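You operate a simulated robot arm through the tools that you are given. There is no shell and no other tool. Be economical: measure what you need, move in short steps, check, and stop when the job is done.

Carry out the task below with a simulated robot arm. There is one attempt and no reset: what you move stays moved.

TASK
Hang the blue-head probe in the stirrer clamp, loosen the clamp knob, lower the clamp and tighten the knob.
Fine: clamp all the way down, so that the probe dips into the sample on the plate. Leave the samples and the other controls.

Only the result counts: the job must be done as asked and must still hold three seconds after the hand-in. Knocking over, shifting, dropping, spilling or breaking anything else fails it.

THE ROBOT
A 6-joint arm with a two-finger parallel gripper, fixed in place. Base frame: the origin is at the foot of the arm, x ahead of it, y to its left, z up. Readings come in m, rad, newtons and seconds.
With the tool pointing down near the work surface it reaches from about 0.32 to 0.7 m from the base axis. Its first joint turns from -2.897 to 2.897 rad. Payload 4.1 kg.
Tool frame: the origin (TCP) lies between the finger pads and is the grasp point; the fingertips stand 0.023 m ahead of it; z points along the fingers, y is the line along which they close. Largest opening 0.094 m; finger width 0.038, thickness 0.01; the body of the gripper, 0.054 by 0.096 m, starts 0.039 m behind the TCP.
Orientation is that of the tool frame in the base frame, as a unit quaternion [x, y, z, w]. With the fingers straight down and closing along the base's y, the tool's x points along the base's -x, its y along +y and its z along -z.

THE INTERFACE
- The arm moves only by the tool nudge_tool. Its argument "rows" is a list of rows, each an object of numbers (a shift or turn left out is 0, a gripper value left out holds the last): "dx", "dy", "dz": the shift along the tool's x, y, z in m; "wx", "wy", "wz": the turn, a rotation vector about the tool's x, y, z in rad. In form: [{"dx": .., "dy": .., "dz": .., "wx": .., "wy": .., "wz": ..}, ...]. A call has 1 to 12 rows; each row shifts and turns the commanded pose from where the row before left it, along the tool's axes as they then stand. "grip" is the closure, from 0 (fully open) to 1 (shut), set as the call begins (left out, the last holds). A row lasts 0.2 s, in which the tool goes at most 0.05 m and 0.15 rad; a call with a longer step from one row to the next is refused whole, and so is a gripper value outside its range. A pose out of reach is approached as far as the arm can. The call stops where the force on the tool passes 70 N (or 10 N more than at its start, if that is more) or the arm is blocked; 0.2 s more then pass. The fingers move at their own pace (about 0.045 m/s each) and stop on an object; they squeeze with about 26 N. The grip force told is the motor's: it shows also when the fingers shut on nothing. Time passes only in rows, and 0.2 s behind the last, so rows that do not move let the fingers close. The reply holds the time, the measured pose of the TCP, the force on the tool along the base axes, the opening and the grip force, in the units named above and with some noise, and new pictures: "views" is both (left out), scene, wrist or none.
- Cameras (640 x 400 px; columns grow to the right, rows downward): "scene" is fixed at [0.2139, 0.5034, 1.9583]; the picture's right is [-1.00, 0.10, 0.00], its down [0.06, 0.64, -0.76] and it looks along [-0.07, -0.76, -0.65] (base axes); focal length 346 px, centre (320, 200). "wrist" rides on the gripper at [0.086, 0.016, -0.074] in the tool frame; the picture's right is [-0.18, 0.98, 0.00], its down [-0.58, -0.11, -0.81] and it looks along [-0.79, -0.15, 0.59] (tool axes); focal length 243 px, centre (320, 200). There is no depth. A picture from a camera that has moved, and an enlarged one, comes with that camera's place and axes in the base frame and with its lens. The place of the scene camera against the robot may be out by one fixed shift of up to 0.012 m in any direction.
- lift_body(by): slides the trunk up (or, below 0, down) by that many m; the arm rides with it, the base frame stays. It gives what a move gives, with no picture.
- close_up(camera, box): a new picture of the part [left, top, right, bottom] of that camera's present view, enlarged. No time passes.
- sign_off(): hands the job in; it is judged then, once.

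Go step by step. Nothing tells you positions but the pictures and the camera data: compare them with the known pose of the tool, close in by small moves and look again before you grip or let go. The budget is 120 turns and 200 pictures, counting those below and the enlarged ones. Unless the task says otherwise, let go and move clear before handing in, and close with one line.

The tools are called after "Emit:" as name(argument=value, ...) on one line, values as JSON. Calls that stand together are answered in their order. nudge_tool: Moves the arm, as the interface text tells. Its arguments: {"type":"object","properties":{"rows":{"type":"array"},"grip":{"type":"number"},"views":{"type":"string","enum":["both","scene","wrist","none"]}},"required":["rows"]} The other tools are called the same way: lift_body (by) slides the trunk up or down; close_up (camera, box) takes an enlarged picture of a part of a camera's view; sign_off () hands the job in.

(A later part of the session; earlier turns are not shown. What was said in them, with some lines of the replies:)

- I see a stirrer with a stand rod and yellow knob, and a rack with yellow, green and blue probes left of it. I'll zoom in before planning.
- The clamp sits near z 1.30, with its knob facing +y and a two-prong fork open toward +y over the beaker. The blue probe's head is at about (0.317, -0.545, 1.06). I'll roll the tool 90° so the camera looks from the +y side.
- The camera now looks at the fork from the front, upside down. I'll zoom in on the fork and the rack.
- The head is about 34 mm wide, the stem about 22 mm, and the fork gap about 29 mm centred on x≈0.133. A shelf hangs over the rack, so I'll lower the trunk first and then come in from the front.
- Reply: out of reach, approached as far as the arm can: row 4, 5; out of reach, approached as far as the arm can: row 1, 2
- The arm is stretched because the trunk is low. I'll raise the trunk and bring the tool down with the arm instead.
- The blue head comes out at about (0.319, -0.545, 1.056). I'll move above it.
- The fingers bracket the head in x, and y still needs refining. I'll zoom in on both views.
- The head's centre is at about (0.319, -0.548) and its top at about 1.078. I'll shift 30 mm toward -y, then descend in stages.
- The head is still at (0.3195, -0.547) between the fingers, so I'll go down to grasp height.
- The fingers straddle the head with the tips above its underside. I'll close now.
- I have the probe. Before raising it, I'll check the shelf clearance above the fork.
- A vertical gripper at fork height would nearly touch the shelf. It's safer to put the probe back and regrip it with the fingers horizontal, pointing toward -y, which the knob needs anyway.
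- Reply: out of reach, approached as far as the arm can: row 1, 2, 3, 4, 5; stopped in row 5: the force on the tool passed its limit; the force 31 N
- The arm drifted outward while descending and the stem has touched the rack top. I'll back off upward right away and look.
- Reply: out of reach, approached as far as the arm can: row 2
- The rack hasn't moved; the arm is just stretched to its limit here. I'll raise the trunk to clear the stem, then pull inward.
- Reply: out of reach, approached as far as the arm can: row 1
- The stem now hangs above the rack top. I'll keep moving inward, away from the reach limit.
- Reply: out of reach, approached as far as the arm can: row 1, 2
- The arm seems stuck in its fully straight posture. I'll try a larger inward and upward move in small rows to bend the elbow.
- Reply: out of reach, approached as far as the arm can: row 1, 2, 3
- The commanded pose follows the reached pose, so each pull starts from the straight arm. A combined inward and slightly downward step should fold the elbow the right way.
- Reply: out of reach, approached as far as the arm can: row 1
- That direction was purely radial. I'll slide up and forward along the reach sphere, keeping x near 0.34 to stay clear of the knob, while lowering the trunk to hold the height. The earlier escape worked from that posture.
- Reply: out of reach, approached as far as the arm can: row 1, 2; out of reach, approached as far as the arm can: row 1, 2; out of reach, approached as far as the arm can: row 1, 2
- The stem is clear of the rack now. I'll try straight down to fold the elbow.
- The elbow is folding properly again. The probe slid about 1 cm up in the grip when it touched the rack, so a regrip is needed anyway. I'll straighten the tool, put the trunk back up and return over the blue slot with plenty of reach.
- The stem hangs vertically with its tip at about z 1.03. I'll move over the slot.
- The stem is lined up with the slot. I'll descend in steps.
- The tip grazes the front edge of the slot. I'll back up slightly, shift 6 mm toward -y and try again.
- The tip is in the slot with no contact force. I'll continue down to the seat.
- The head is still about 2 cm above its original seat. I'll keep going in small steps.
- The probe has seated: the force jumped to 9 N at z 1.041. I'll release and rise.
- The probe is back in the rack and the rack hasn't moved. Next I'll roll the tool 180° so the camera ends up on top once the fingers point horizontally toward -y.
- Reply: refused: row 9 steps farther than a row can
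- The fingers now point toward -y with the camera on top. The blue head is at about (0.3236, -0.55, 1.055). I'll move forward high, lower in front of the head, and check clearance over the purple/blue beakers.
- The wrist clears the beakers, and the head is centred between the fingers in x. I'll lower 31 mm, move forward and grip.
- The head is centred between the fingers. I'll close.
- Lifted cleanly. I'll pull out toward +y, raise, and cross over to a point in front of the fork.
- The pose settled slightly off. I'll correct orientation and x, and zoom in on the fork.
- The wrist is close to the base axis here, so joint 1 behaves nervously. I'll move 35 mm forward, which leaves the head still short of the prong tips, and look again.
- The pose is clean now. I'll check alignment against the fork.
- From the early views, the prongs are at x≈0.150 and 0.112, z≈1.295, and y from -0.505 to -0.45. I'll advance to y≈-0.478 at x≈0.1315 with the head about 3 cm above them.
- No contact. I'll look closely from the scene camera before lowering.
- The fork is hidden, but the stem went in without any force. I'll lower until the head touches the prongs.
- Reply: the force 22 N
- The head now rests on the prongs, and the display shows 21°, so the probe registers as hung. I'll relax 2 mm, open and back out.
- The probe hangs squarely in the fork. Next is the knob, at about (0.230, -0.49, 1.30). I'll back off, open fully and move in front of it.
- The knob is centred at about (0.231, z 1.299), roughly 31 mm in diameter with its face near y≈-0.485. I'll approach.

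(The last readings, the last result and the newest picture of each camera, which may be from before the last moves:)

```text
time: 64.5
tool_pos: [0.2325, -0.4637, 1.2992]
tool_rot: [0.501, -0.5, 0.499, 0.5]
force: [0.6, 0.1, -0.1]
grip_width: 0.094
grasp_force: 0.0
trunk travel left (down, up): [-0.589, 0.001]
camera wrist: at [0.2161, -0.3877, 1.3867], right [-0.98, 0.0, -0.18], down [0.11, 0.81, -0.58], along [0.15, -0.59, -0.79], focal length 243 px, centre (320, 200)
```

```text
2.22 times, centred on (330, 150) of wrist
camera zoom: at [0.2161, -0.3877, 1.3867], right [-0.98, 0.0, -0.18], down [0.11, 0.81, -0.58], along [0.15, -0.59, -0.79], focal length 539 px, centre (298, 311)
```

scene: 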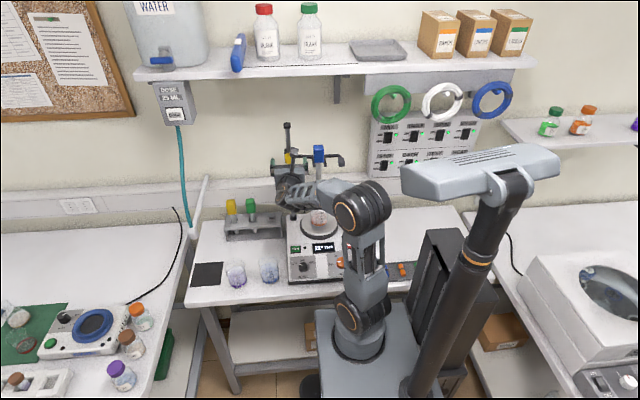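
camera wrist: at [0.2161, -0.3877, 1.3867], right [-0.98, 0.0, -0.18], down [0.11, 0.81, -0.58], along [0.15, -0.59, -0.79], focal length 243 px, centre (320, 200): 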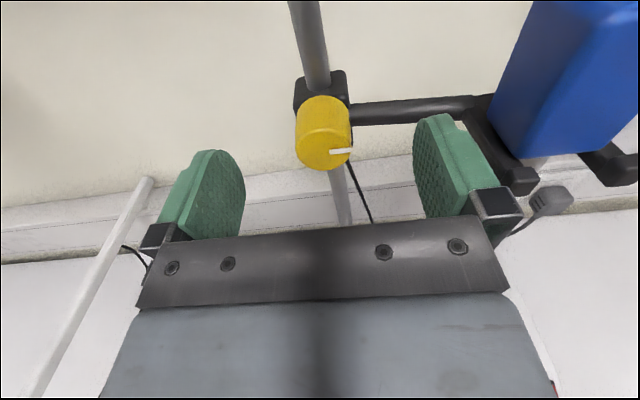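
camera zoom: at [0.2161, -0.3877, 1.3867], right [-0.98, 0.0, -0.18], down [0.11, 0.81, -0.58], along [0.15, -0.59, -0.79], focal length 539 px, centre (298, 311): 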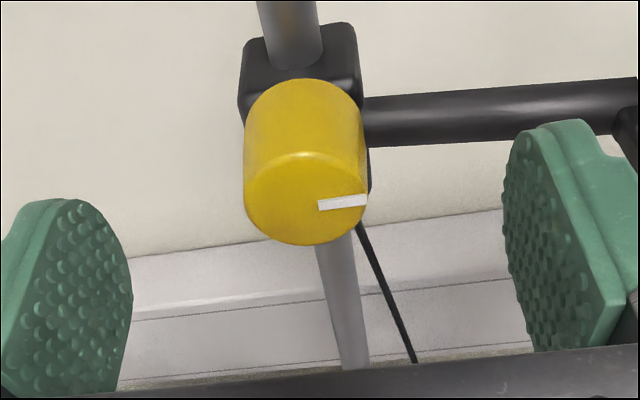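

The knob face is at (0.231, -0.4856, 1.300). The clamp arm's bar limits fingertip depth to about y -0.505, so I'll go to TCP y≈-0.478 and close on the knob.

Emit:
nudge_tool(rows=[{"dz": 0.0145, "dy": 0.001, "dx": 0.001}, {"dz": 0}], views="none")

Emit:
nudge_tool(rows=[{"dz": 0}, {"dz": 0}, {"dz": 0}, {"dz": 0}], grip=1)

Emit:
close_up(camera="wrist", box=[220, 60, 440, 240])

```text
time: 65.1
tool_pos: [0.2303, -0.4775, 1.3004]
tool_rot: [0.499, -0.501, 0.5, 0.501]
force: [-0.1, 0.6, -0.2]
grip_width: 0.0941
grasp_force: 0.2
trunk travel left (down, up): [-0.589, 0.001]
```

```text
time: 66.1
tool_pos: [0.2299, -0.4768, 1.3007]
tool_rot: [-0.499, 0.501, -0.499, -0.501]
force: [-0.2, -0.4, 0.0]
grip_width: 0.031
grasp_force: 30.1
trunk travel left (down, up): [-0.589, 0.001]
camera wrist: at [0.2146, -0.4019, 1.3874], right [-0.98, 0.0, -0.18], down [0.11, 0.81, -0.58], along [0.15, -0.59, -0.79], focal length 243 px, centre (320, 200)
```

scene: 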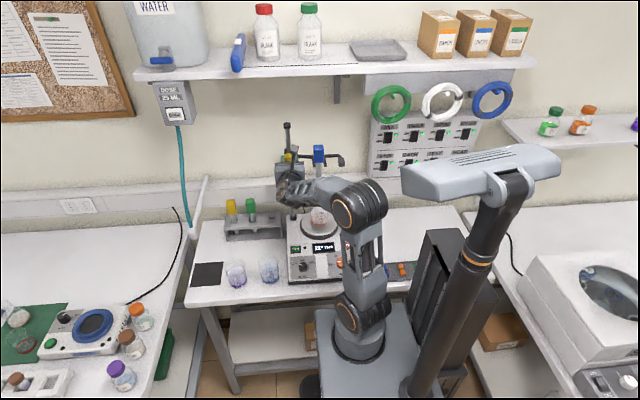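
wrist: 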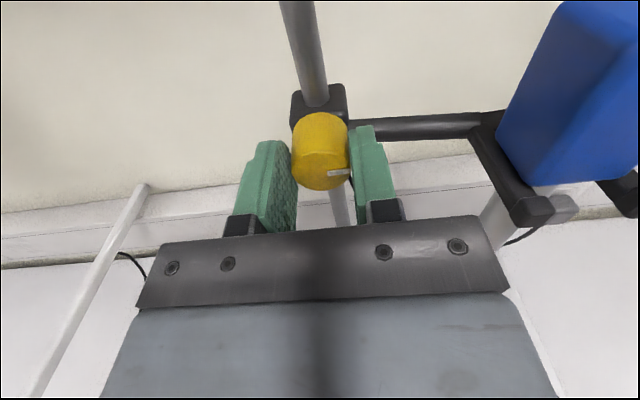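

```text
2.22 times, centred on (330, 150) of wrist
camera zoom: at [0.2146, -0.4019, 1.3874], right [-0.98, 0.0, -0.18], down [0.11, 0.81, -0.58], along [0.15, -0.59, -0.79], focal length 539 px, centre (298, 311)
```

zoom: 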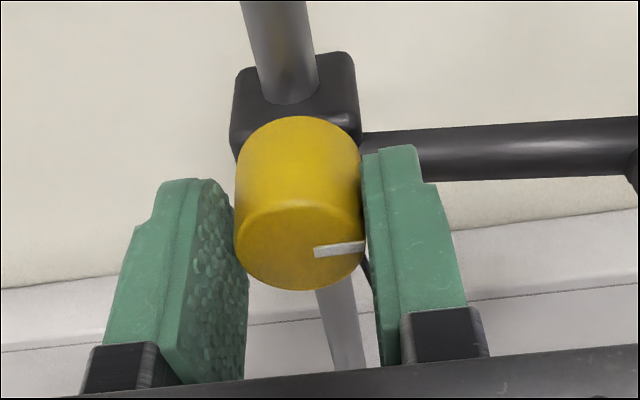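

The knob is gripped. I'll turn counter-clockwise (as seen from the front) in steps.

Emit:
nudge_tool(rows=[{"wz": -0.14}, {"wz": -0.14}, {"wz": -0.14}, {"wz": -0.14}, {"wz": 0}])

Emit:
close_up(camera="wrist", box=[220, 60, 440, 240])

```text
time: 67.3
tool_pos: [0.2316, -0.4775, 1.3001]
tool_rot: [0.62, -0.341, 0.341, 0.619]
force: [3.3, -2.5, 1.2]
grip_width: 0.0302
grasp_force: 44.6
trunk travel left (down, up): [-0.589, 0.001]
camera wrist: at [0.2645, -0.4019, 1.3822], right [-0.93, 0.0, 0.37], down [-0.22, 0.81, -0.55], along [-0.3, -0.59, -0.75], focal length 243 px, centre (320, 200)
```

scene: 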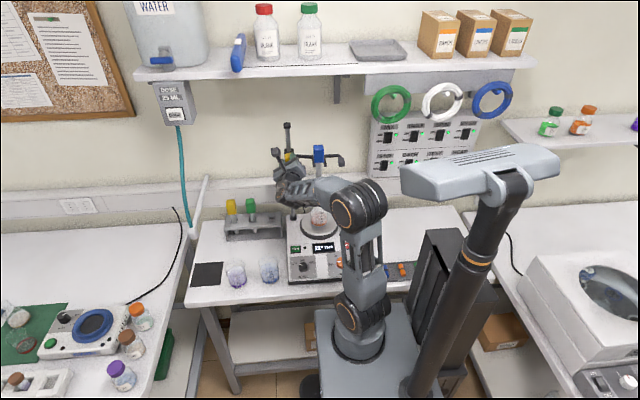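
wrist: 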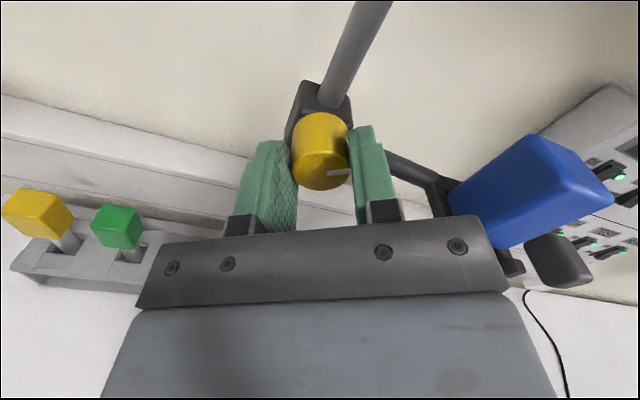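

```text
2.22 times, centred on (330, 150) of wrist
camera zoom: at [0.2645, -0.4019, 1.3822], right [-0.93, 0.0, 0.37], down [-0.22, 0.81, -0.55], along [-0.3, -0.59, -0.75], focal length 539 px, centre (298, 311)
```

zoom: 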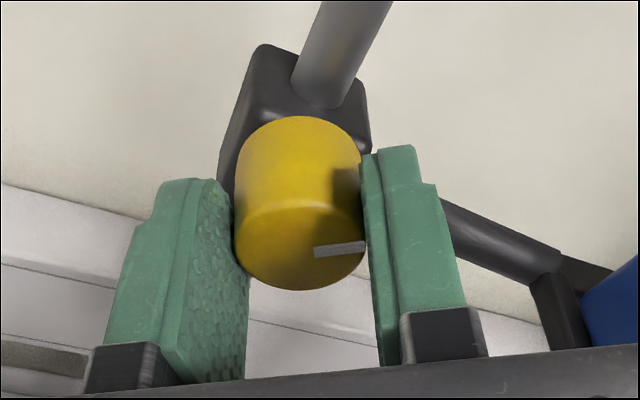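

The knob turns with the fingers. I'll continue to about 90°.

Emit:
nudge_tool(rows=[{"wz": -0.14}, {"wz": -0.14}, {"wz": -0.14}, {"wz": -0.14}, {"wz": -0.14}, {"wz": -0.14}, {"wz": -0.14}, {"wz": 0}])

Emit:
close_up(camera="wrist", box=[220, 60, 440, 240])

```text
time: 69.1
tool_pos: [0.2319, -0.4776, 1.2983]
tool_rot: [0.708, -0.01, 0.009, 0.706]
force: [10.5, 4.5, -12.8]
grip_width: 0.0303
grasp_force: 45.0
trunk travel left (down, up): [-0.589, 0.001]
camera wrist: at [0.3192, -0.4019, 1.3177], right [-0.21, 0.0, 0.98], down [-0.58, 0.81, -0.12], along [-0.79, -0.59, -0.17], focal length 243 px, centre (320, 200)
```

scene: 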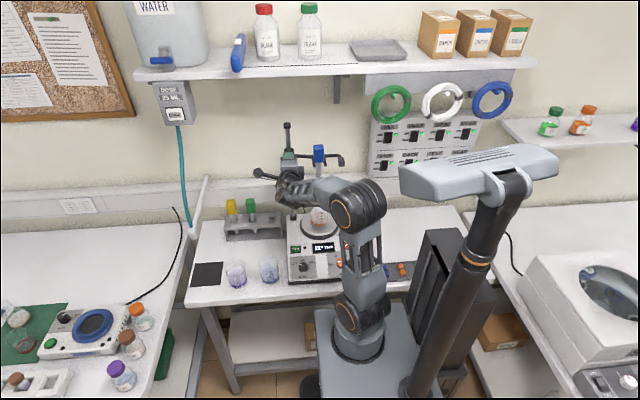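
wrist: 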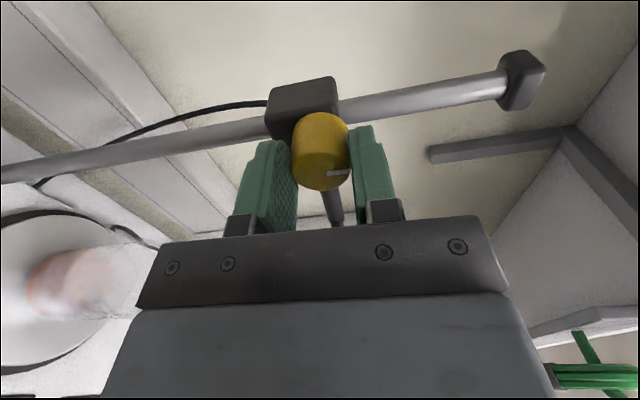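

```text
2.22 times, centred on (330, 150) of wrist
camera zoom: at [0.3192, -0.4019, 1.3177], right [-0.21, 0.0, 0.98], down [-0.58, 0.81, -0.12], along [-0.79, -0.59, -0.17], focal length 539 px, centre (298, 311)
```

zoom: 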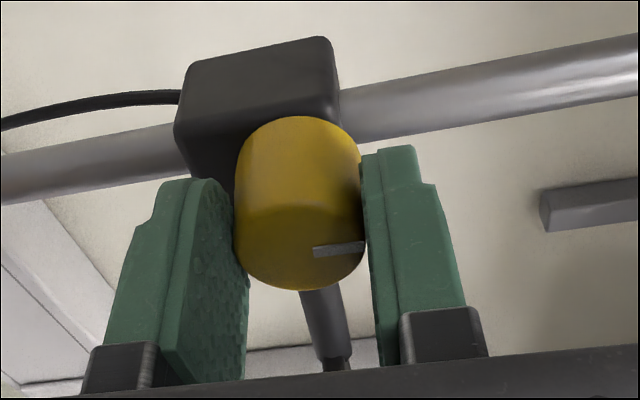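

The knob has turned about 90°. I'll test with a small downward move, which is now tool -y.

Emit:
nudge_tool(rows=[{"dy": -0.006, "dx": -0.0002}, {"dy": -0.006, "dx": -0.0002}, {"dy": 0}])

```text
time: 69.9
tool_pos: [0.2319, -0.4769, 1.2891]
tool_rot: [0.707, -0.011, 0.009, 0.707]
force: [10.0, -0.1, 1.3]
grip_width: 0.0304
grasp_force: 45.4
trunk travel left (down, up): [-0.589, 0.001]
camera wrist: at [0.3191, -0.4017, 1.3075], right [-0.21, 0.0, 0.98], down [-0.58, 0.81, -0.13], along [-0.79, -0.59, -0.17], focal length 243 px, centre (320, 200)
```

scene: 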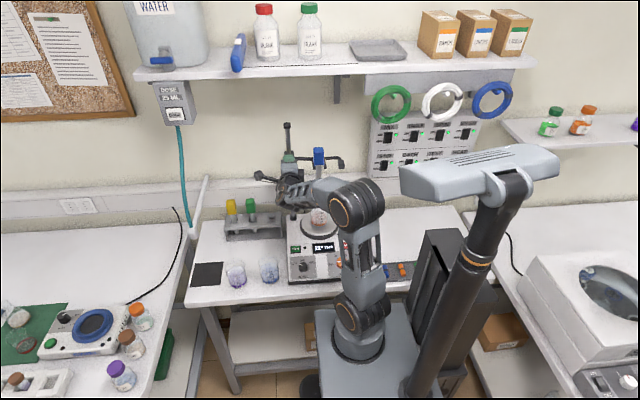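
wrist: 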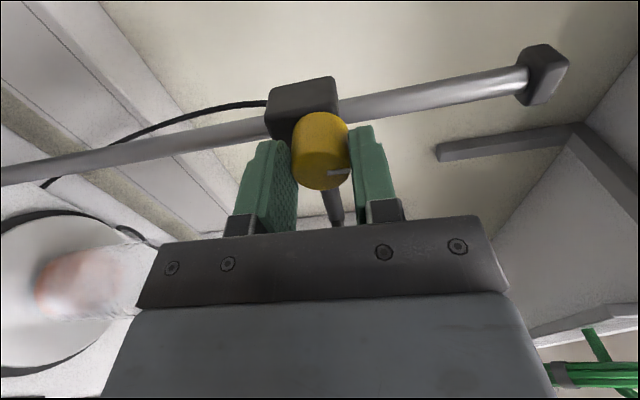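

The clamp slides with the hand, so it is loose. I'll lower 8 cm in small rows and check that the probe lines up with the beaker.

Emit:
nudge_tool(rows=[{"dy": -0.012, "dx": 0.001}, {"dy": -0.014, "dx": -0.0004}, {"dy": -0.014, "dx": -0.0004}, {"dy": -0.014, "dx": -0.0004}, {"dy": -0.014, "dx": -0.0004}, {"dy": 0}])

Emit:
close_up(camera="scene", box=[270, 130, 370, 250])

```text
time: 71.3
tool_pos: [0.2323, -0.4785, 1.2195]
tool_rot: [0.708, -0.012, 0.008, 0.706]
force: [6.2, 1.2, -4.1]
grip_width: 0.0304
grasp_force: 45.0
trunk travel left (down, up): [-0.589, 0.001]
camera wrist: at [0.3192, -0.4018, 1.2384], right [-0.21, 0.0, 0.98], down [-0.58, 0.81, -0.12], along [-0.79, -0.59, -0.17], focal length 243 px, centre (320, 200)
```

scene: 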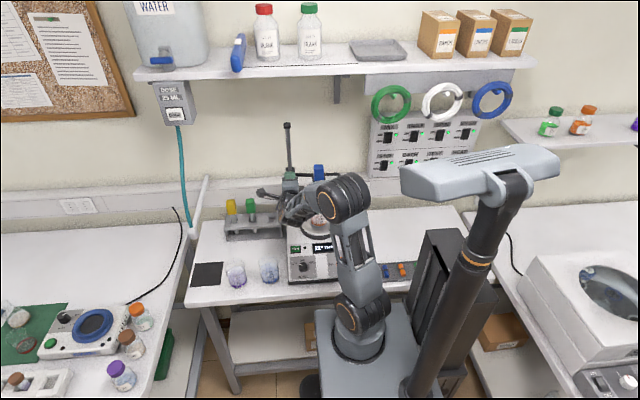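
wrist: 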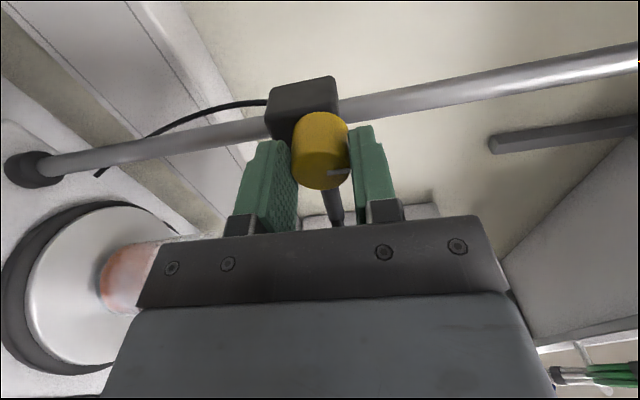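

```text
3.33 times, centred on (320, 190) of scene
camera zoom: at [0.2139, 0.5034, 1.9583], right [-1.0, 0.1, 0.0], down [0.06, 0.64, -0.76], along [-0.07, -0.76, -0.65], focal length 1153 px, centre (320, 233)
```

zoom: 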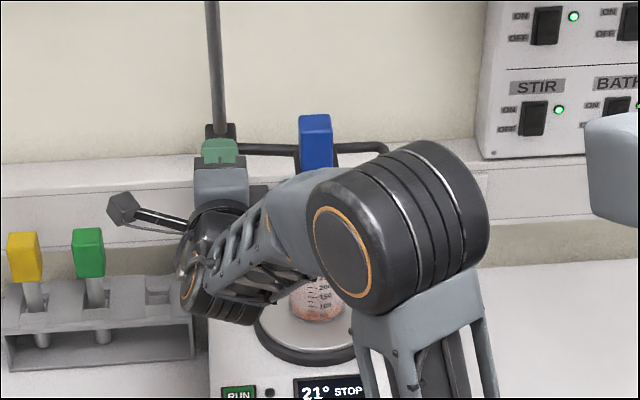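

Correcting for the scene-camera offset, the beaker centre comes out at about (0.137, -0.48). That is directly under the probe, so I'll keep lowering in small checked steps.

Emit:
nudge_tool(rows=[{"dy": -0.01, "dx": -0.0003}, {"dy": -0.01, "dx": -0.0003}, {"dy": -0.01, "dx": -0.0003}, {"dy": 0}], views="none")

Emit:
nudge_tool(rows=[{"dy": -0.01, "dx": -0.0003}, {"dy": -0.01, "dx": -0.0003}, {"dy": 0}])

Emit:
close_up(camera="scene", box=[270, 130, 370, 250])

```text
time: 72.3
tool_pos: [0.2317, -0.4774, 1.1896]
tool_rot: [0.708, -0.011, 0.011, 0.706]
force: [5.0, -0.1, -2.7]
grip_width: 0.0302
grasp_force: 45.3
trunk travel left (down, up): [-0.589, 0.001]
```

```text
time: 73.1
tool_pos: [0.2319, -0.4759, 1.1702]
tool_rot: [0.709, -0.011, 0.009, 0.706]
force: [5.1, -0.1, -2.4]
grip_width: 0.0304
grasp_force: 44.9
trunk travel left (down, up): [-0.589, 0.001]
camera wrist: at [0.319, -0.4014, 1.1893], right [-0.21, 0.0, 0.98], down [-0.58, 0.81, -0.12], along [-0.79, -0.59, -0.17], focal length 243 px, centre (320, 200)
```

scene: 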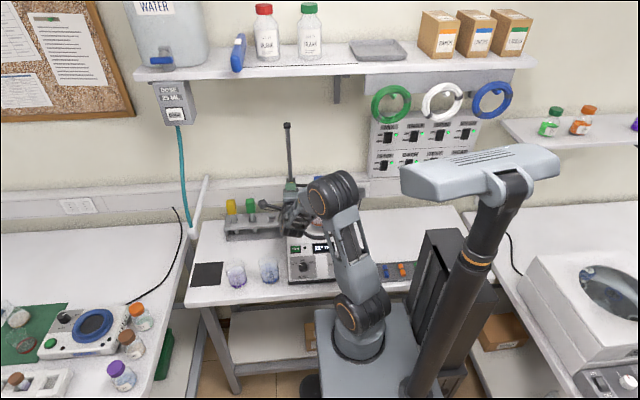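
wrist: 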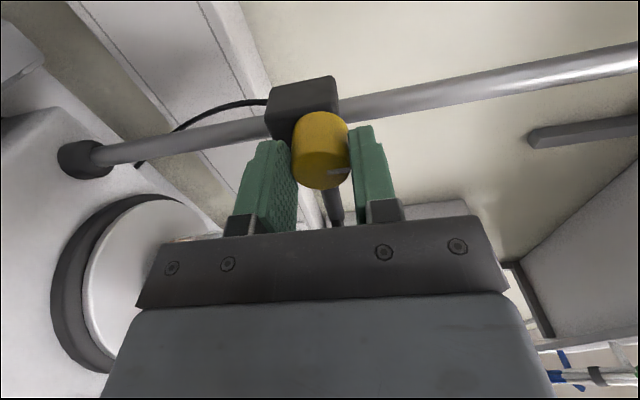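

```text
3.33 times, centred on (320, 190) of scene
camera zoom: at [0.2139, 0.5034, 1.9583], right [-1.0, 0.1, 0.0], down [0.06, 0.64, -0.76], along [-0.07, -0.76, -0.65], focal length 1153 px, centre (320, 233)
```

zoom: 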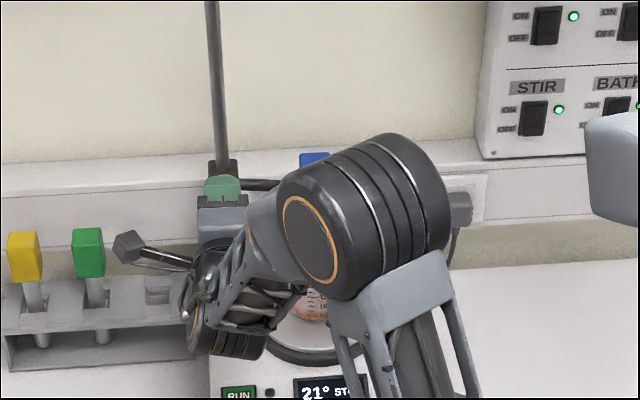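

The head still sits level with the clamp and the forces are low. Continuing down.

Emit:
nudge_tool(rows=[{"dy": -0.01, "dx": -0.0003}, {"dy": -0.01, "dx": -0.0003}, {"dy": 0}], views="none")

Emit:
nudge_tool(rows=[{"dy": -0.006}, {"dy": -0.006}, {"dy": 0}])

Emit:
close_up(camera="scene", box=[270, 130, 370, 250])

```text
time: 73.9
tool_pos: [0.2317, -0.4773, 1.1575]
tool_rot: [0.7, -0.013, 0.011, 0.713]
force: [7.0, -5.0, 43.5]
grip_width: 0.0305
grasp_force: 45.3
trunk travel left (down, up): [-0.589, 0.001]
```

```text
time: 74.4
tool_pos: [0.2323, -0.4779, 1.1574]
tool_rot: [0.691, -0.017, 0.015, 0.722]
force: [-6.1, 18.5, 15.6]
grip_width: 0.0307
grasp_force: 45.0
trunk travel left (down, up): [-0.589, 0.001]
stopped in row 2: the force on the tool passed its limit (the readings are from after the stop); the commanded pose is now the measured one
camera wrist: at [0.3188, -0.4013, 1.1746], right [-0.23, 0.04, 0.97], down [-0.57, 0.8, -0.17], along [-0.79, -0.6, -0.16], focal length 243 px, centre (320, 200)
```

scene: 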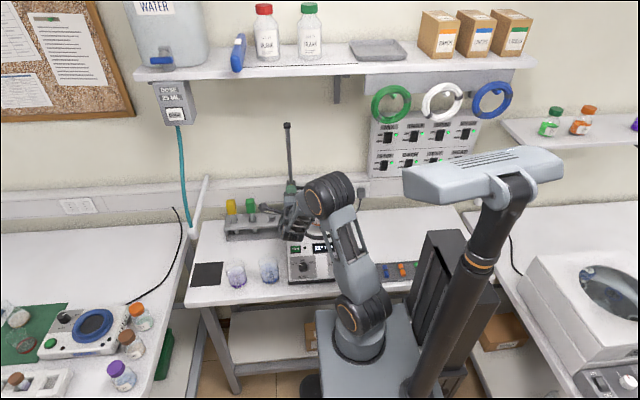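
wrist: 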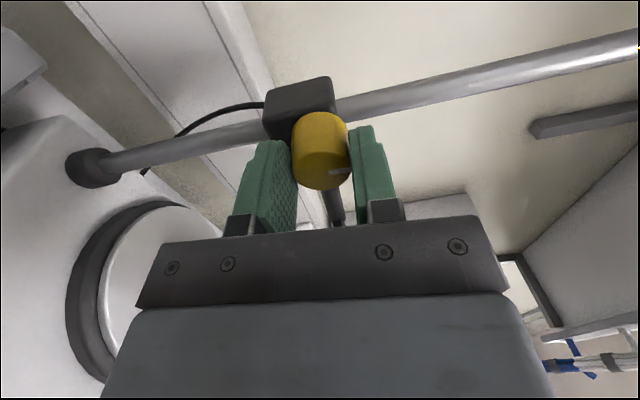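

```text
3.33 times, centred on (320, 190) of scene
camera zoom: at [0.2139, 0.5034, 1.9583], right [-1.0, 0.1, 0.0], down [0.06, 0.64, -0.76], along [-0.07, -0.76, -0.65], focal length 1153 px, centre (320, 233)
```

zoom: 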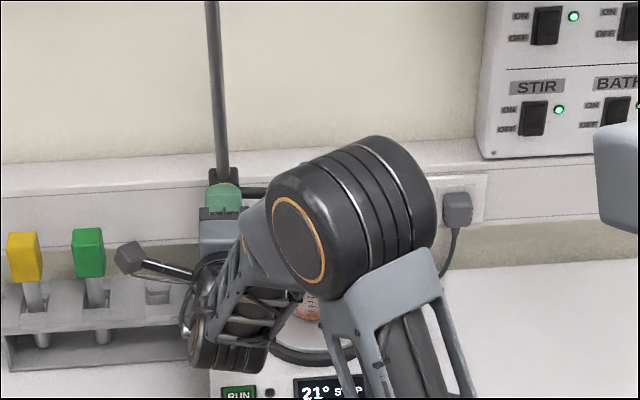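

The clamp stopped firmly at z 1.1575, about 14 cm lower, which is the bottom of its travel. I'll level the tool and check the force.

Emit:
nudge_tool(rows=[{"wx": 0.047}, {"dy": 0}], views="none")

```text
time: 75.0
tool_pos: [0.2333, -0.4779, 1.1594]
tool_rot: [0.708, -0.016, 0.014, 0.706]
force: [-2.5, 11.9, 22.0]
grip_width: 0.0307
grasp_force: 44.8
trunk travel left (down, up): [-0.589, 0.001]
```

There is a gentle 22 N down-pressure against the stop. I'll tighten by turning back clockwise.

Emit:
nudge_tool(rows=[{"wz": 0.14}, {"wz": 0.14}, {"wz": 0.14}, {"wz": 0.14}, {"wz": 0.14}, {"wz": 0.14}, {"wz": 0}])

Emit:
close_up(camera="wrist", box=[220, 60, 440, 240])

```text
time: 76.6
tool_pos: [0.2318, -0.4777, 1.1604]
tool_rot: [0.638, -0.305, 0.303, 0.639]
force: [-6.2, 6.2, 37.0]
grip_width: 0.0306
grasp_force: 45.3
trunk travel left (down, up): [-0.589, 0.001]
camera wrist: at [0.2744, -0.4025, 1.2376], right [-0.88, 0.0, 0.48], down [-0.28, 0.81, -0.52], along [-0.39, -0.59, -0.71], focal length 243 px, centre (320, 200)
```

scene: 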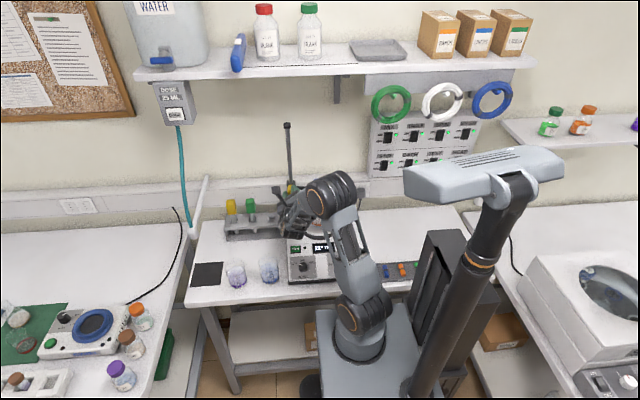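
wrist: 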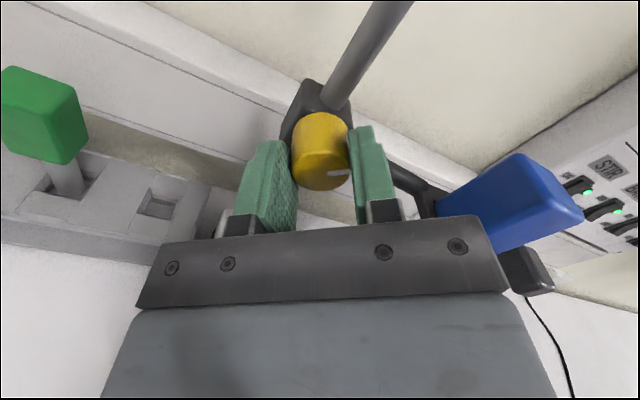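

```text
2.22 times, centred on (330, 150) of wrist
camera zoom: at [0.2744, -0.4025, 1.2376], right [-0.88, 0.0, 0.48], down [-0.28, 0.81, -0.52], along [-0.39, -0.59, -0.71], focal length 539 px, centre (298, 311)
```

zoom: 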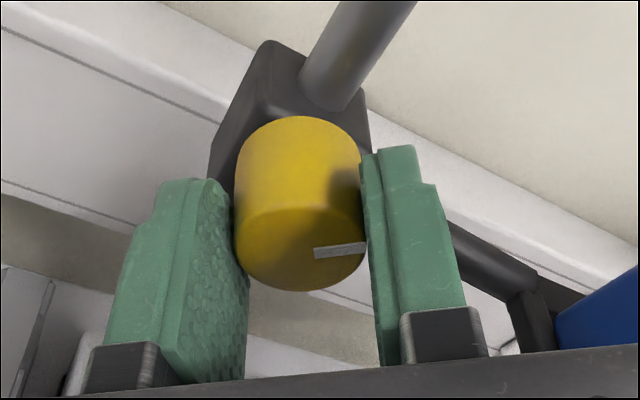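

The knob is following. I'll finish tightening to its original angle, plus a touch more.

Emit:
nudge_tool(rows=[{"wz": 0.14}, {"wz": 0.14}, {"wz": 0.14}, {"wz": 0.14}, {"wz": 0.14}, {"wz": 0}])

Emit:
close_up(camera="wrist", box=[220, 60, 440, 240])

```text
time: 78.0
tool_pos: [0.2292, -0.4796, 1.1557]
tool_rot: [-0.498, 0.507, -0.501, -0.494]
force: [-18.0, 8.0, 18.1]
grip_width: 0.0308
grasp_force: 45.0
trunk travel left (down, up): [-0.589, 0.001]
camera wrist: at [0.2135, -0.4031, 1.2432], right [-0.98, 0.01, -0.2], down [0.12, 0.81, -0.57], along [0.16, -0.59, -0.8], focal length 243 px, centre (320, 200)
```

scene: 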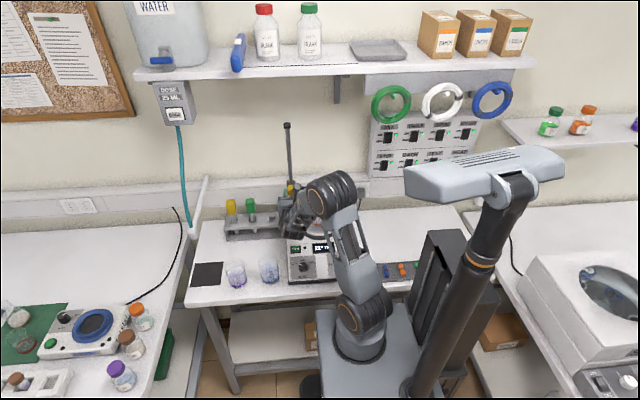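
wrist: 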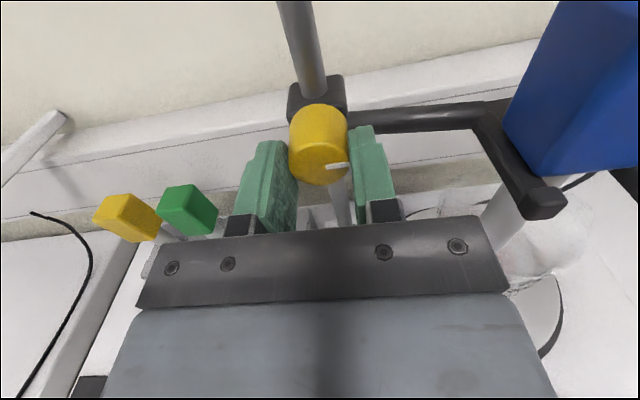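

```text
2.22 times, centred on (330, 150) of wrist
camera zoom: at [0.2135, -0.4031, 1.2432], right [-0.98, 0.01, -0.2], down [0.12, 0.81, -0.57], along [0.16, -0.59, -0.8], focal length 539 px, centre (298, 311)
```

zoom: 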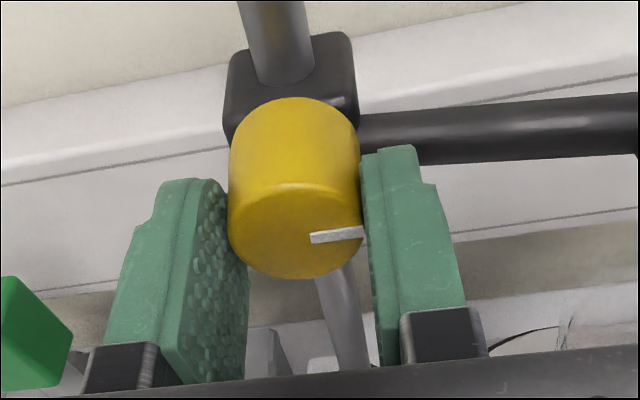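

The mark is back at its original angle. I'll nudge a bit further to make sure it's tight.

Emit:
nudge_tool(rows=[{"wz": 0.08}, {"wz": 0.08}, {"wz": 0}])

Emit:
close_up(camera="wrist", box=[220, 60, 440, 240])

```text
time: 78.8
tool_pos: [0.2318, -0.4772, 1.1533]
tool_rot: [-0.459, 0.545, -0.537, -0.452]
force: [-18.1, 13.1, -0.2]
grip_width: 0.0305
grasp_force: 45.5
trunk travel left (down, up): [-0.589, 0.001]
camera wrist: at [0.2008, -0.4036, 1.2377], right [-0.94, 0.01, -0.35], down [0.21, 0.81, -0.54], along [0.28, -0.58, -0.76], focal length 243 px, centre (320, 200)
```

scene: 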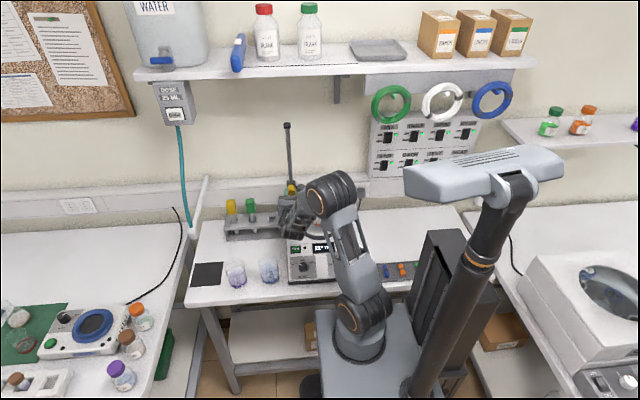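
wrist: 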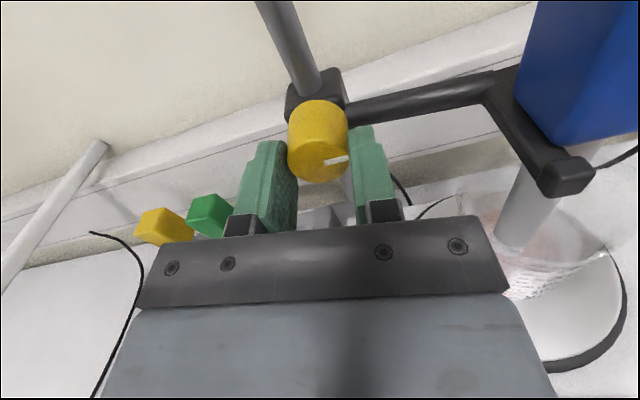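

```text
2.22 times, centred on (330, 150) of wrist
camera zoom: at [0.2008, -0.4036, 1.2377], right [-0.94, 0.01, -0.35], down [0.21, 0.81, -0.54], along [0.28, -0.58, -0.76], focal length 539 px, centre (298, 311)
```

zoom: 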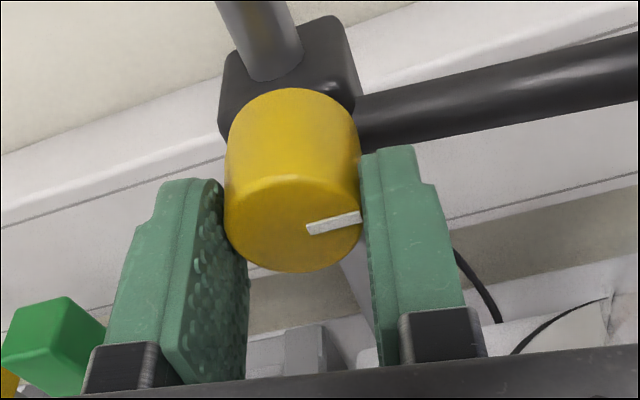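

The knob slipped in the fingers, so it's at its tight stop, and the stem is inside the beaker. I'll open and retreat toward +y.

Emit:
nudge_tool(rows=[{"dz": 0}, {"dz": 0}, {"dz": 0}], grip=0.3, views="none")

Emit:
nudge_tool(rows=[{"dz": -0.015}, {"dz": -0.02}, {"dz": -0.02}, {"dz": -0.02}, {"dz": -0.02}])

Emit:
close_up(camera="wrist", box=[260, 20, 560, 220])

```text
time: 79.6
tool_pos: [0.2337, -0.4802, 1.1551]
tool_rot: [-0.458, 0.544, -0.537, -0.454]
force: [-0.3, -0.5, -0.1]
grip_width: 0.0656
grasp_force: 0.1
trunk travel left (down, up): [-0.589, 0.001]
```

```text
time: 80.8
tool_pos: [0.2342, -0.3844, 1.156]
tool_rot: [-0.457, 0.544, -0.537, -0.454]
force: [-0.1, -0.3, 0.2]
grip_width: 0.0654
grasp_force: 0.0
trunk travel left (down, up): [-0.589, 0.001]
camera wrist: at [0.205, -0.3097, 1.2395], right [-0.94, 0.01, -0.35], down [0.21, 0.81, -0.55], along [0.28, -0.58, -0.76], focal length 243 px, centre (320, 200)
```

scene: 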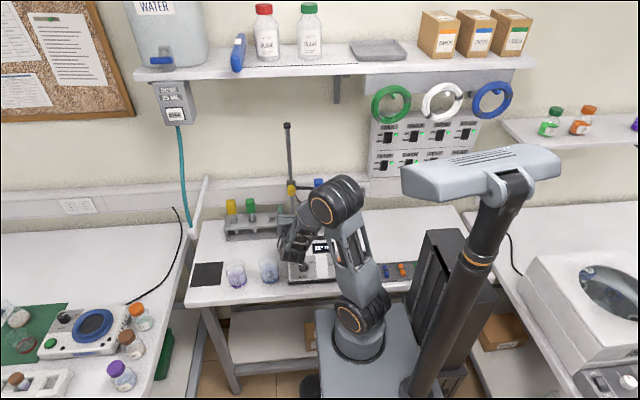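
wrist: 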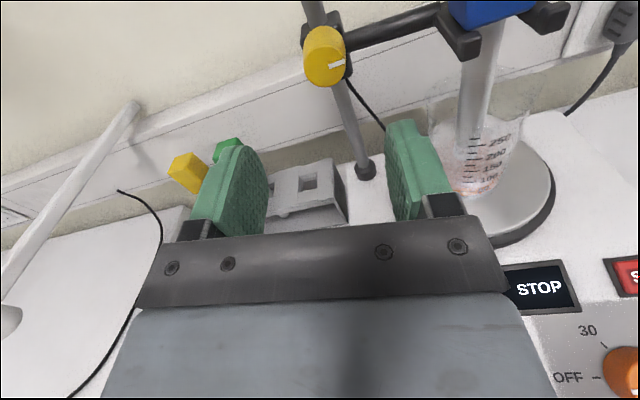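

```text
2.00 times, centred on (410, 120) of wrist
camera zoom: at [0.205, -0.3097, 1.2395], right [-0.94, 0.01, -0.35], down [0.21, 0.81, -0.55], along [0.28, -0.58, -0.76], focal length 485 px, centre (140, 360)
```

zoom: 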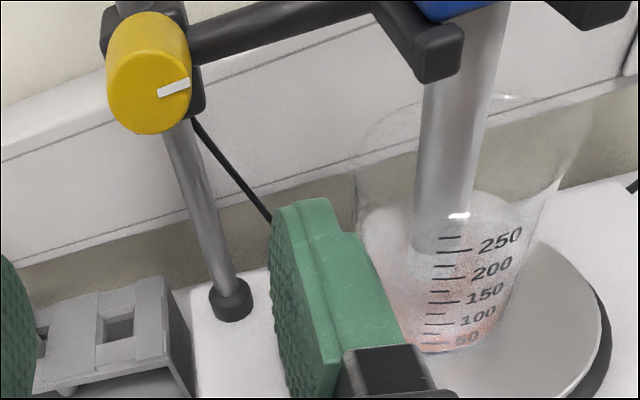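

The knob is tight with its mark at the original angle, and the stem stands inside the beaker. I'll move the arm further away for clear views of the seating and the display.

Emit:
nudge_tool(rows=[{"dz": -0.02, "wz": -0.08}, {"dz": -0.02, "wz": -0.08}, {"dx": 0, "dy": -0.03}, {"dy": -0.03}, {"dy": -0.03}])

Emit:
close_up(camera="scene", box=[270, 150, 370, 280])

Emit:
close_up(camera="wrist", box=[340, 0, 640, 240])

```text
time: 82.0
tool_pos: [0.3332, -0.3552, 1.1563]
tool_rot: [-0.5, 0.506, -0.499, -0.495]
force: [-0.7, 0.4, -0.1]
grip_width: 0.0655
grasp_force: 0.1
out of reach, approached as far as the arm can: row 2
trunk travel left (down, up): [-0.589, 0.001]
camera wrist: at [0.3165, -0.2809, 1.2436], right [-0.98, 0.0, -0.19], down [0.12, 0.81, -0.57], along [0.16, -0.58, -0.8], focal length 243 px, centre (320, 200)
```

scene: 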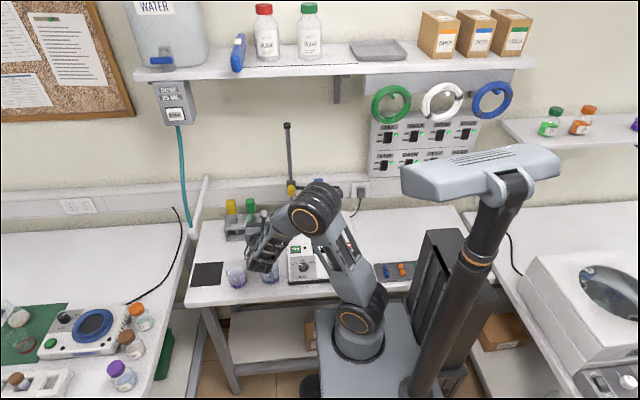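
wrist: 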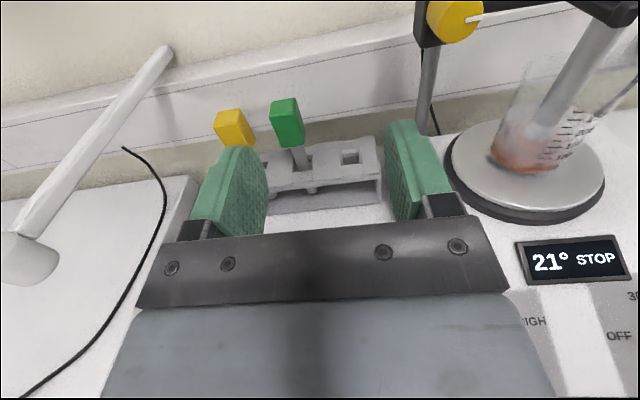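

```text
3.08 times, centred on (320, 215) of scene
camera zoom: at [0.2139, 0.5034, 1.9583], right [-1.0, 0.1, 0.0], down [0.06, 0.64, -0.76], along [-0.07, -0.76, -0.65], focal length 1065 px, centre (320, 154)
```

zoom: 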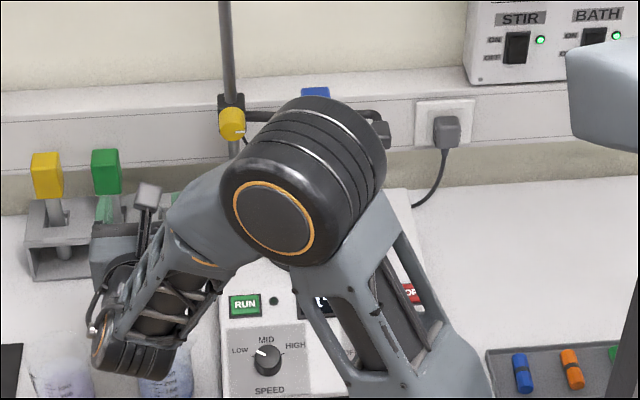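

```text
1.67 times, centred on (490, 120) of wrist
camera zoom: at [0.3165, -0.2809, 1.2436], right [-0.98, 0.0, -0.19], down [0.12, 0.81, -0.57], along [0.16, -0.58, -0.8], focal length 404 px, centre (37, 333)
```

zoom: 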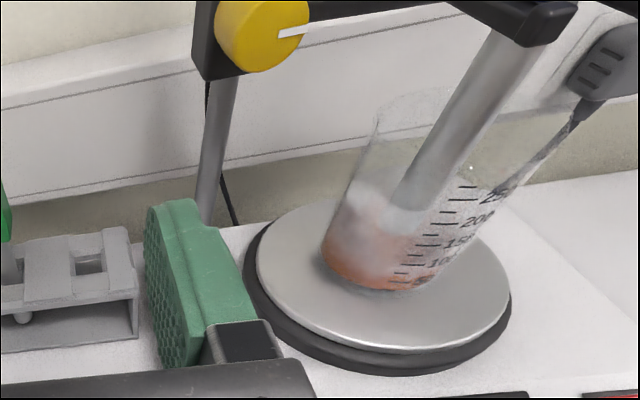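

The clamp is holding at its lower stop (knob at z≈1.158 since release) and the knob is tight. The probe sits on the fork with its stem in the beaker, and nothing else has moved. The hand is clear, so I'm handing in.

Emit:
sign_off()

```text
The job is handed in.
```

I hung the blue-head probe in the stirrer clamp, lowered the clamp to its hard stop with the stem inside the beaker, tightened the knob and moved the arm clear. I could not see clearly how far the tip sits in the liquid. While I was first handling the probe, its stem bumped the rack with about 30 N, but the rack did not visibly move.
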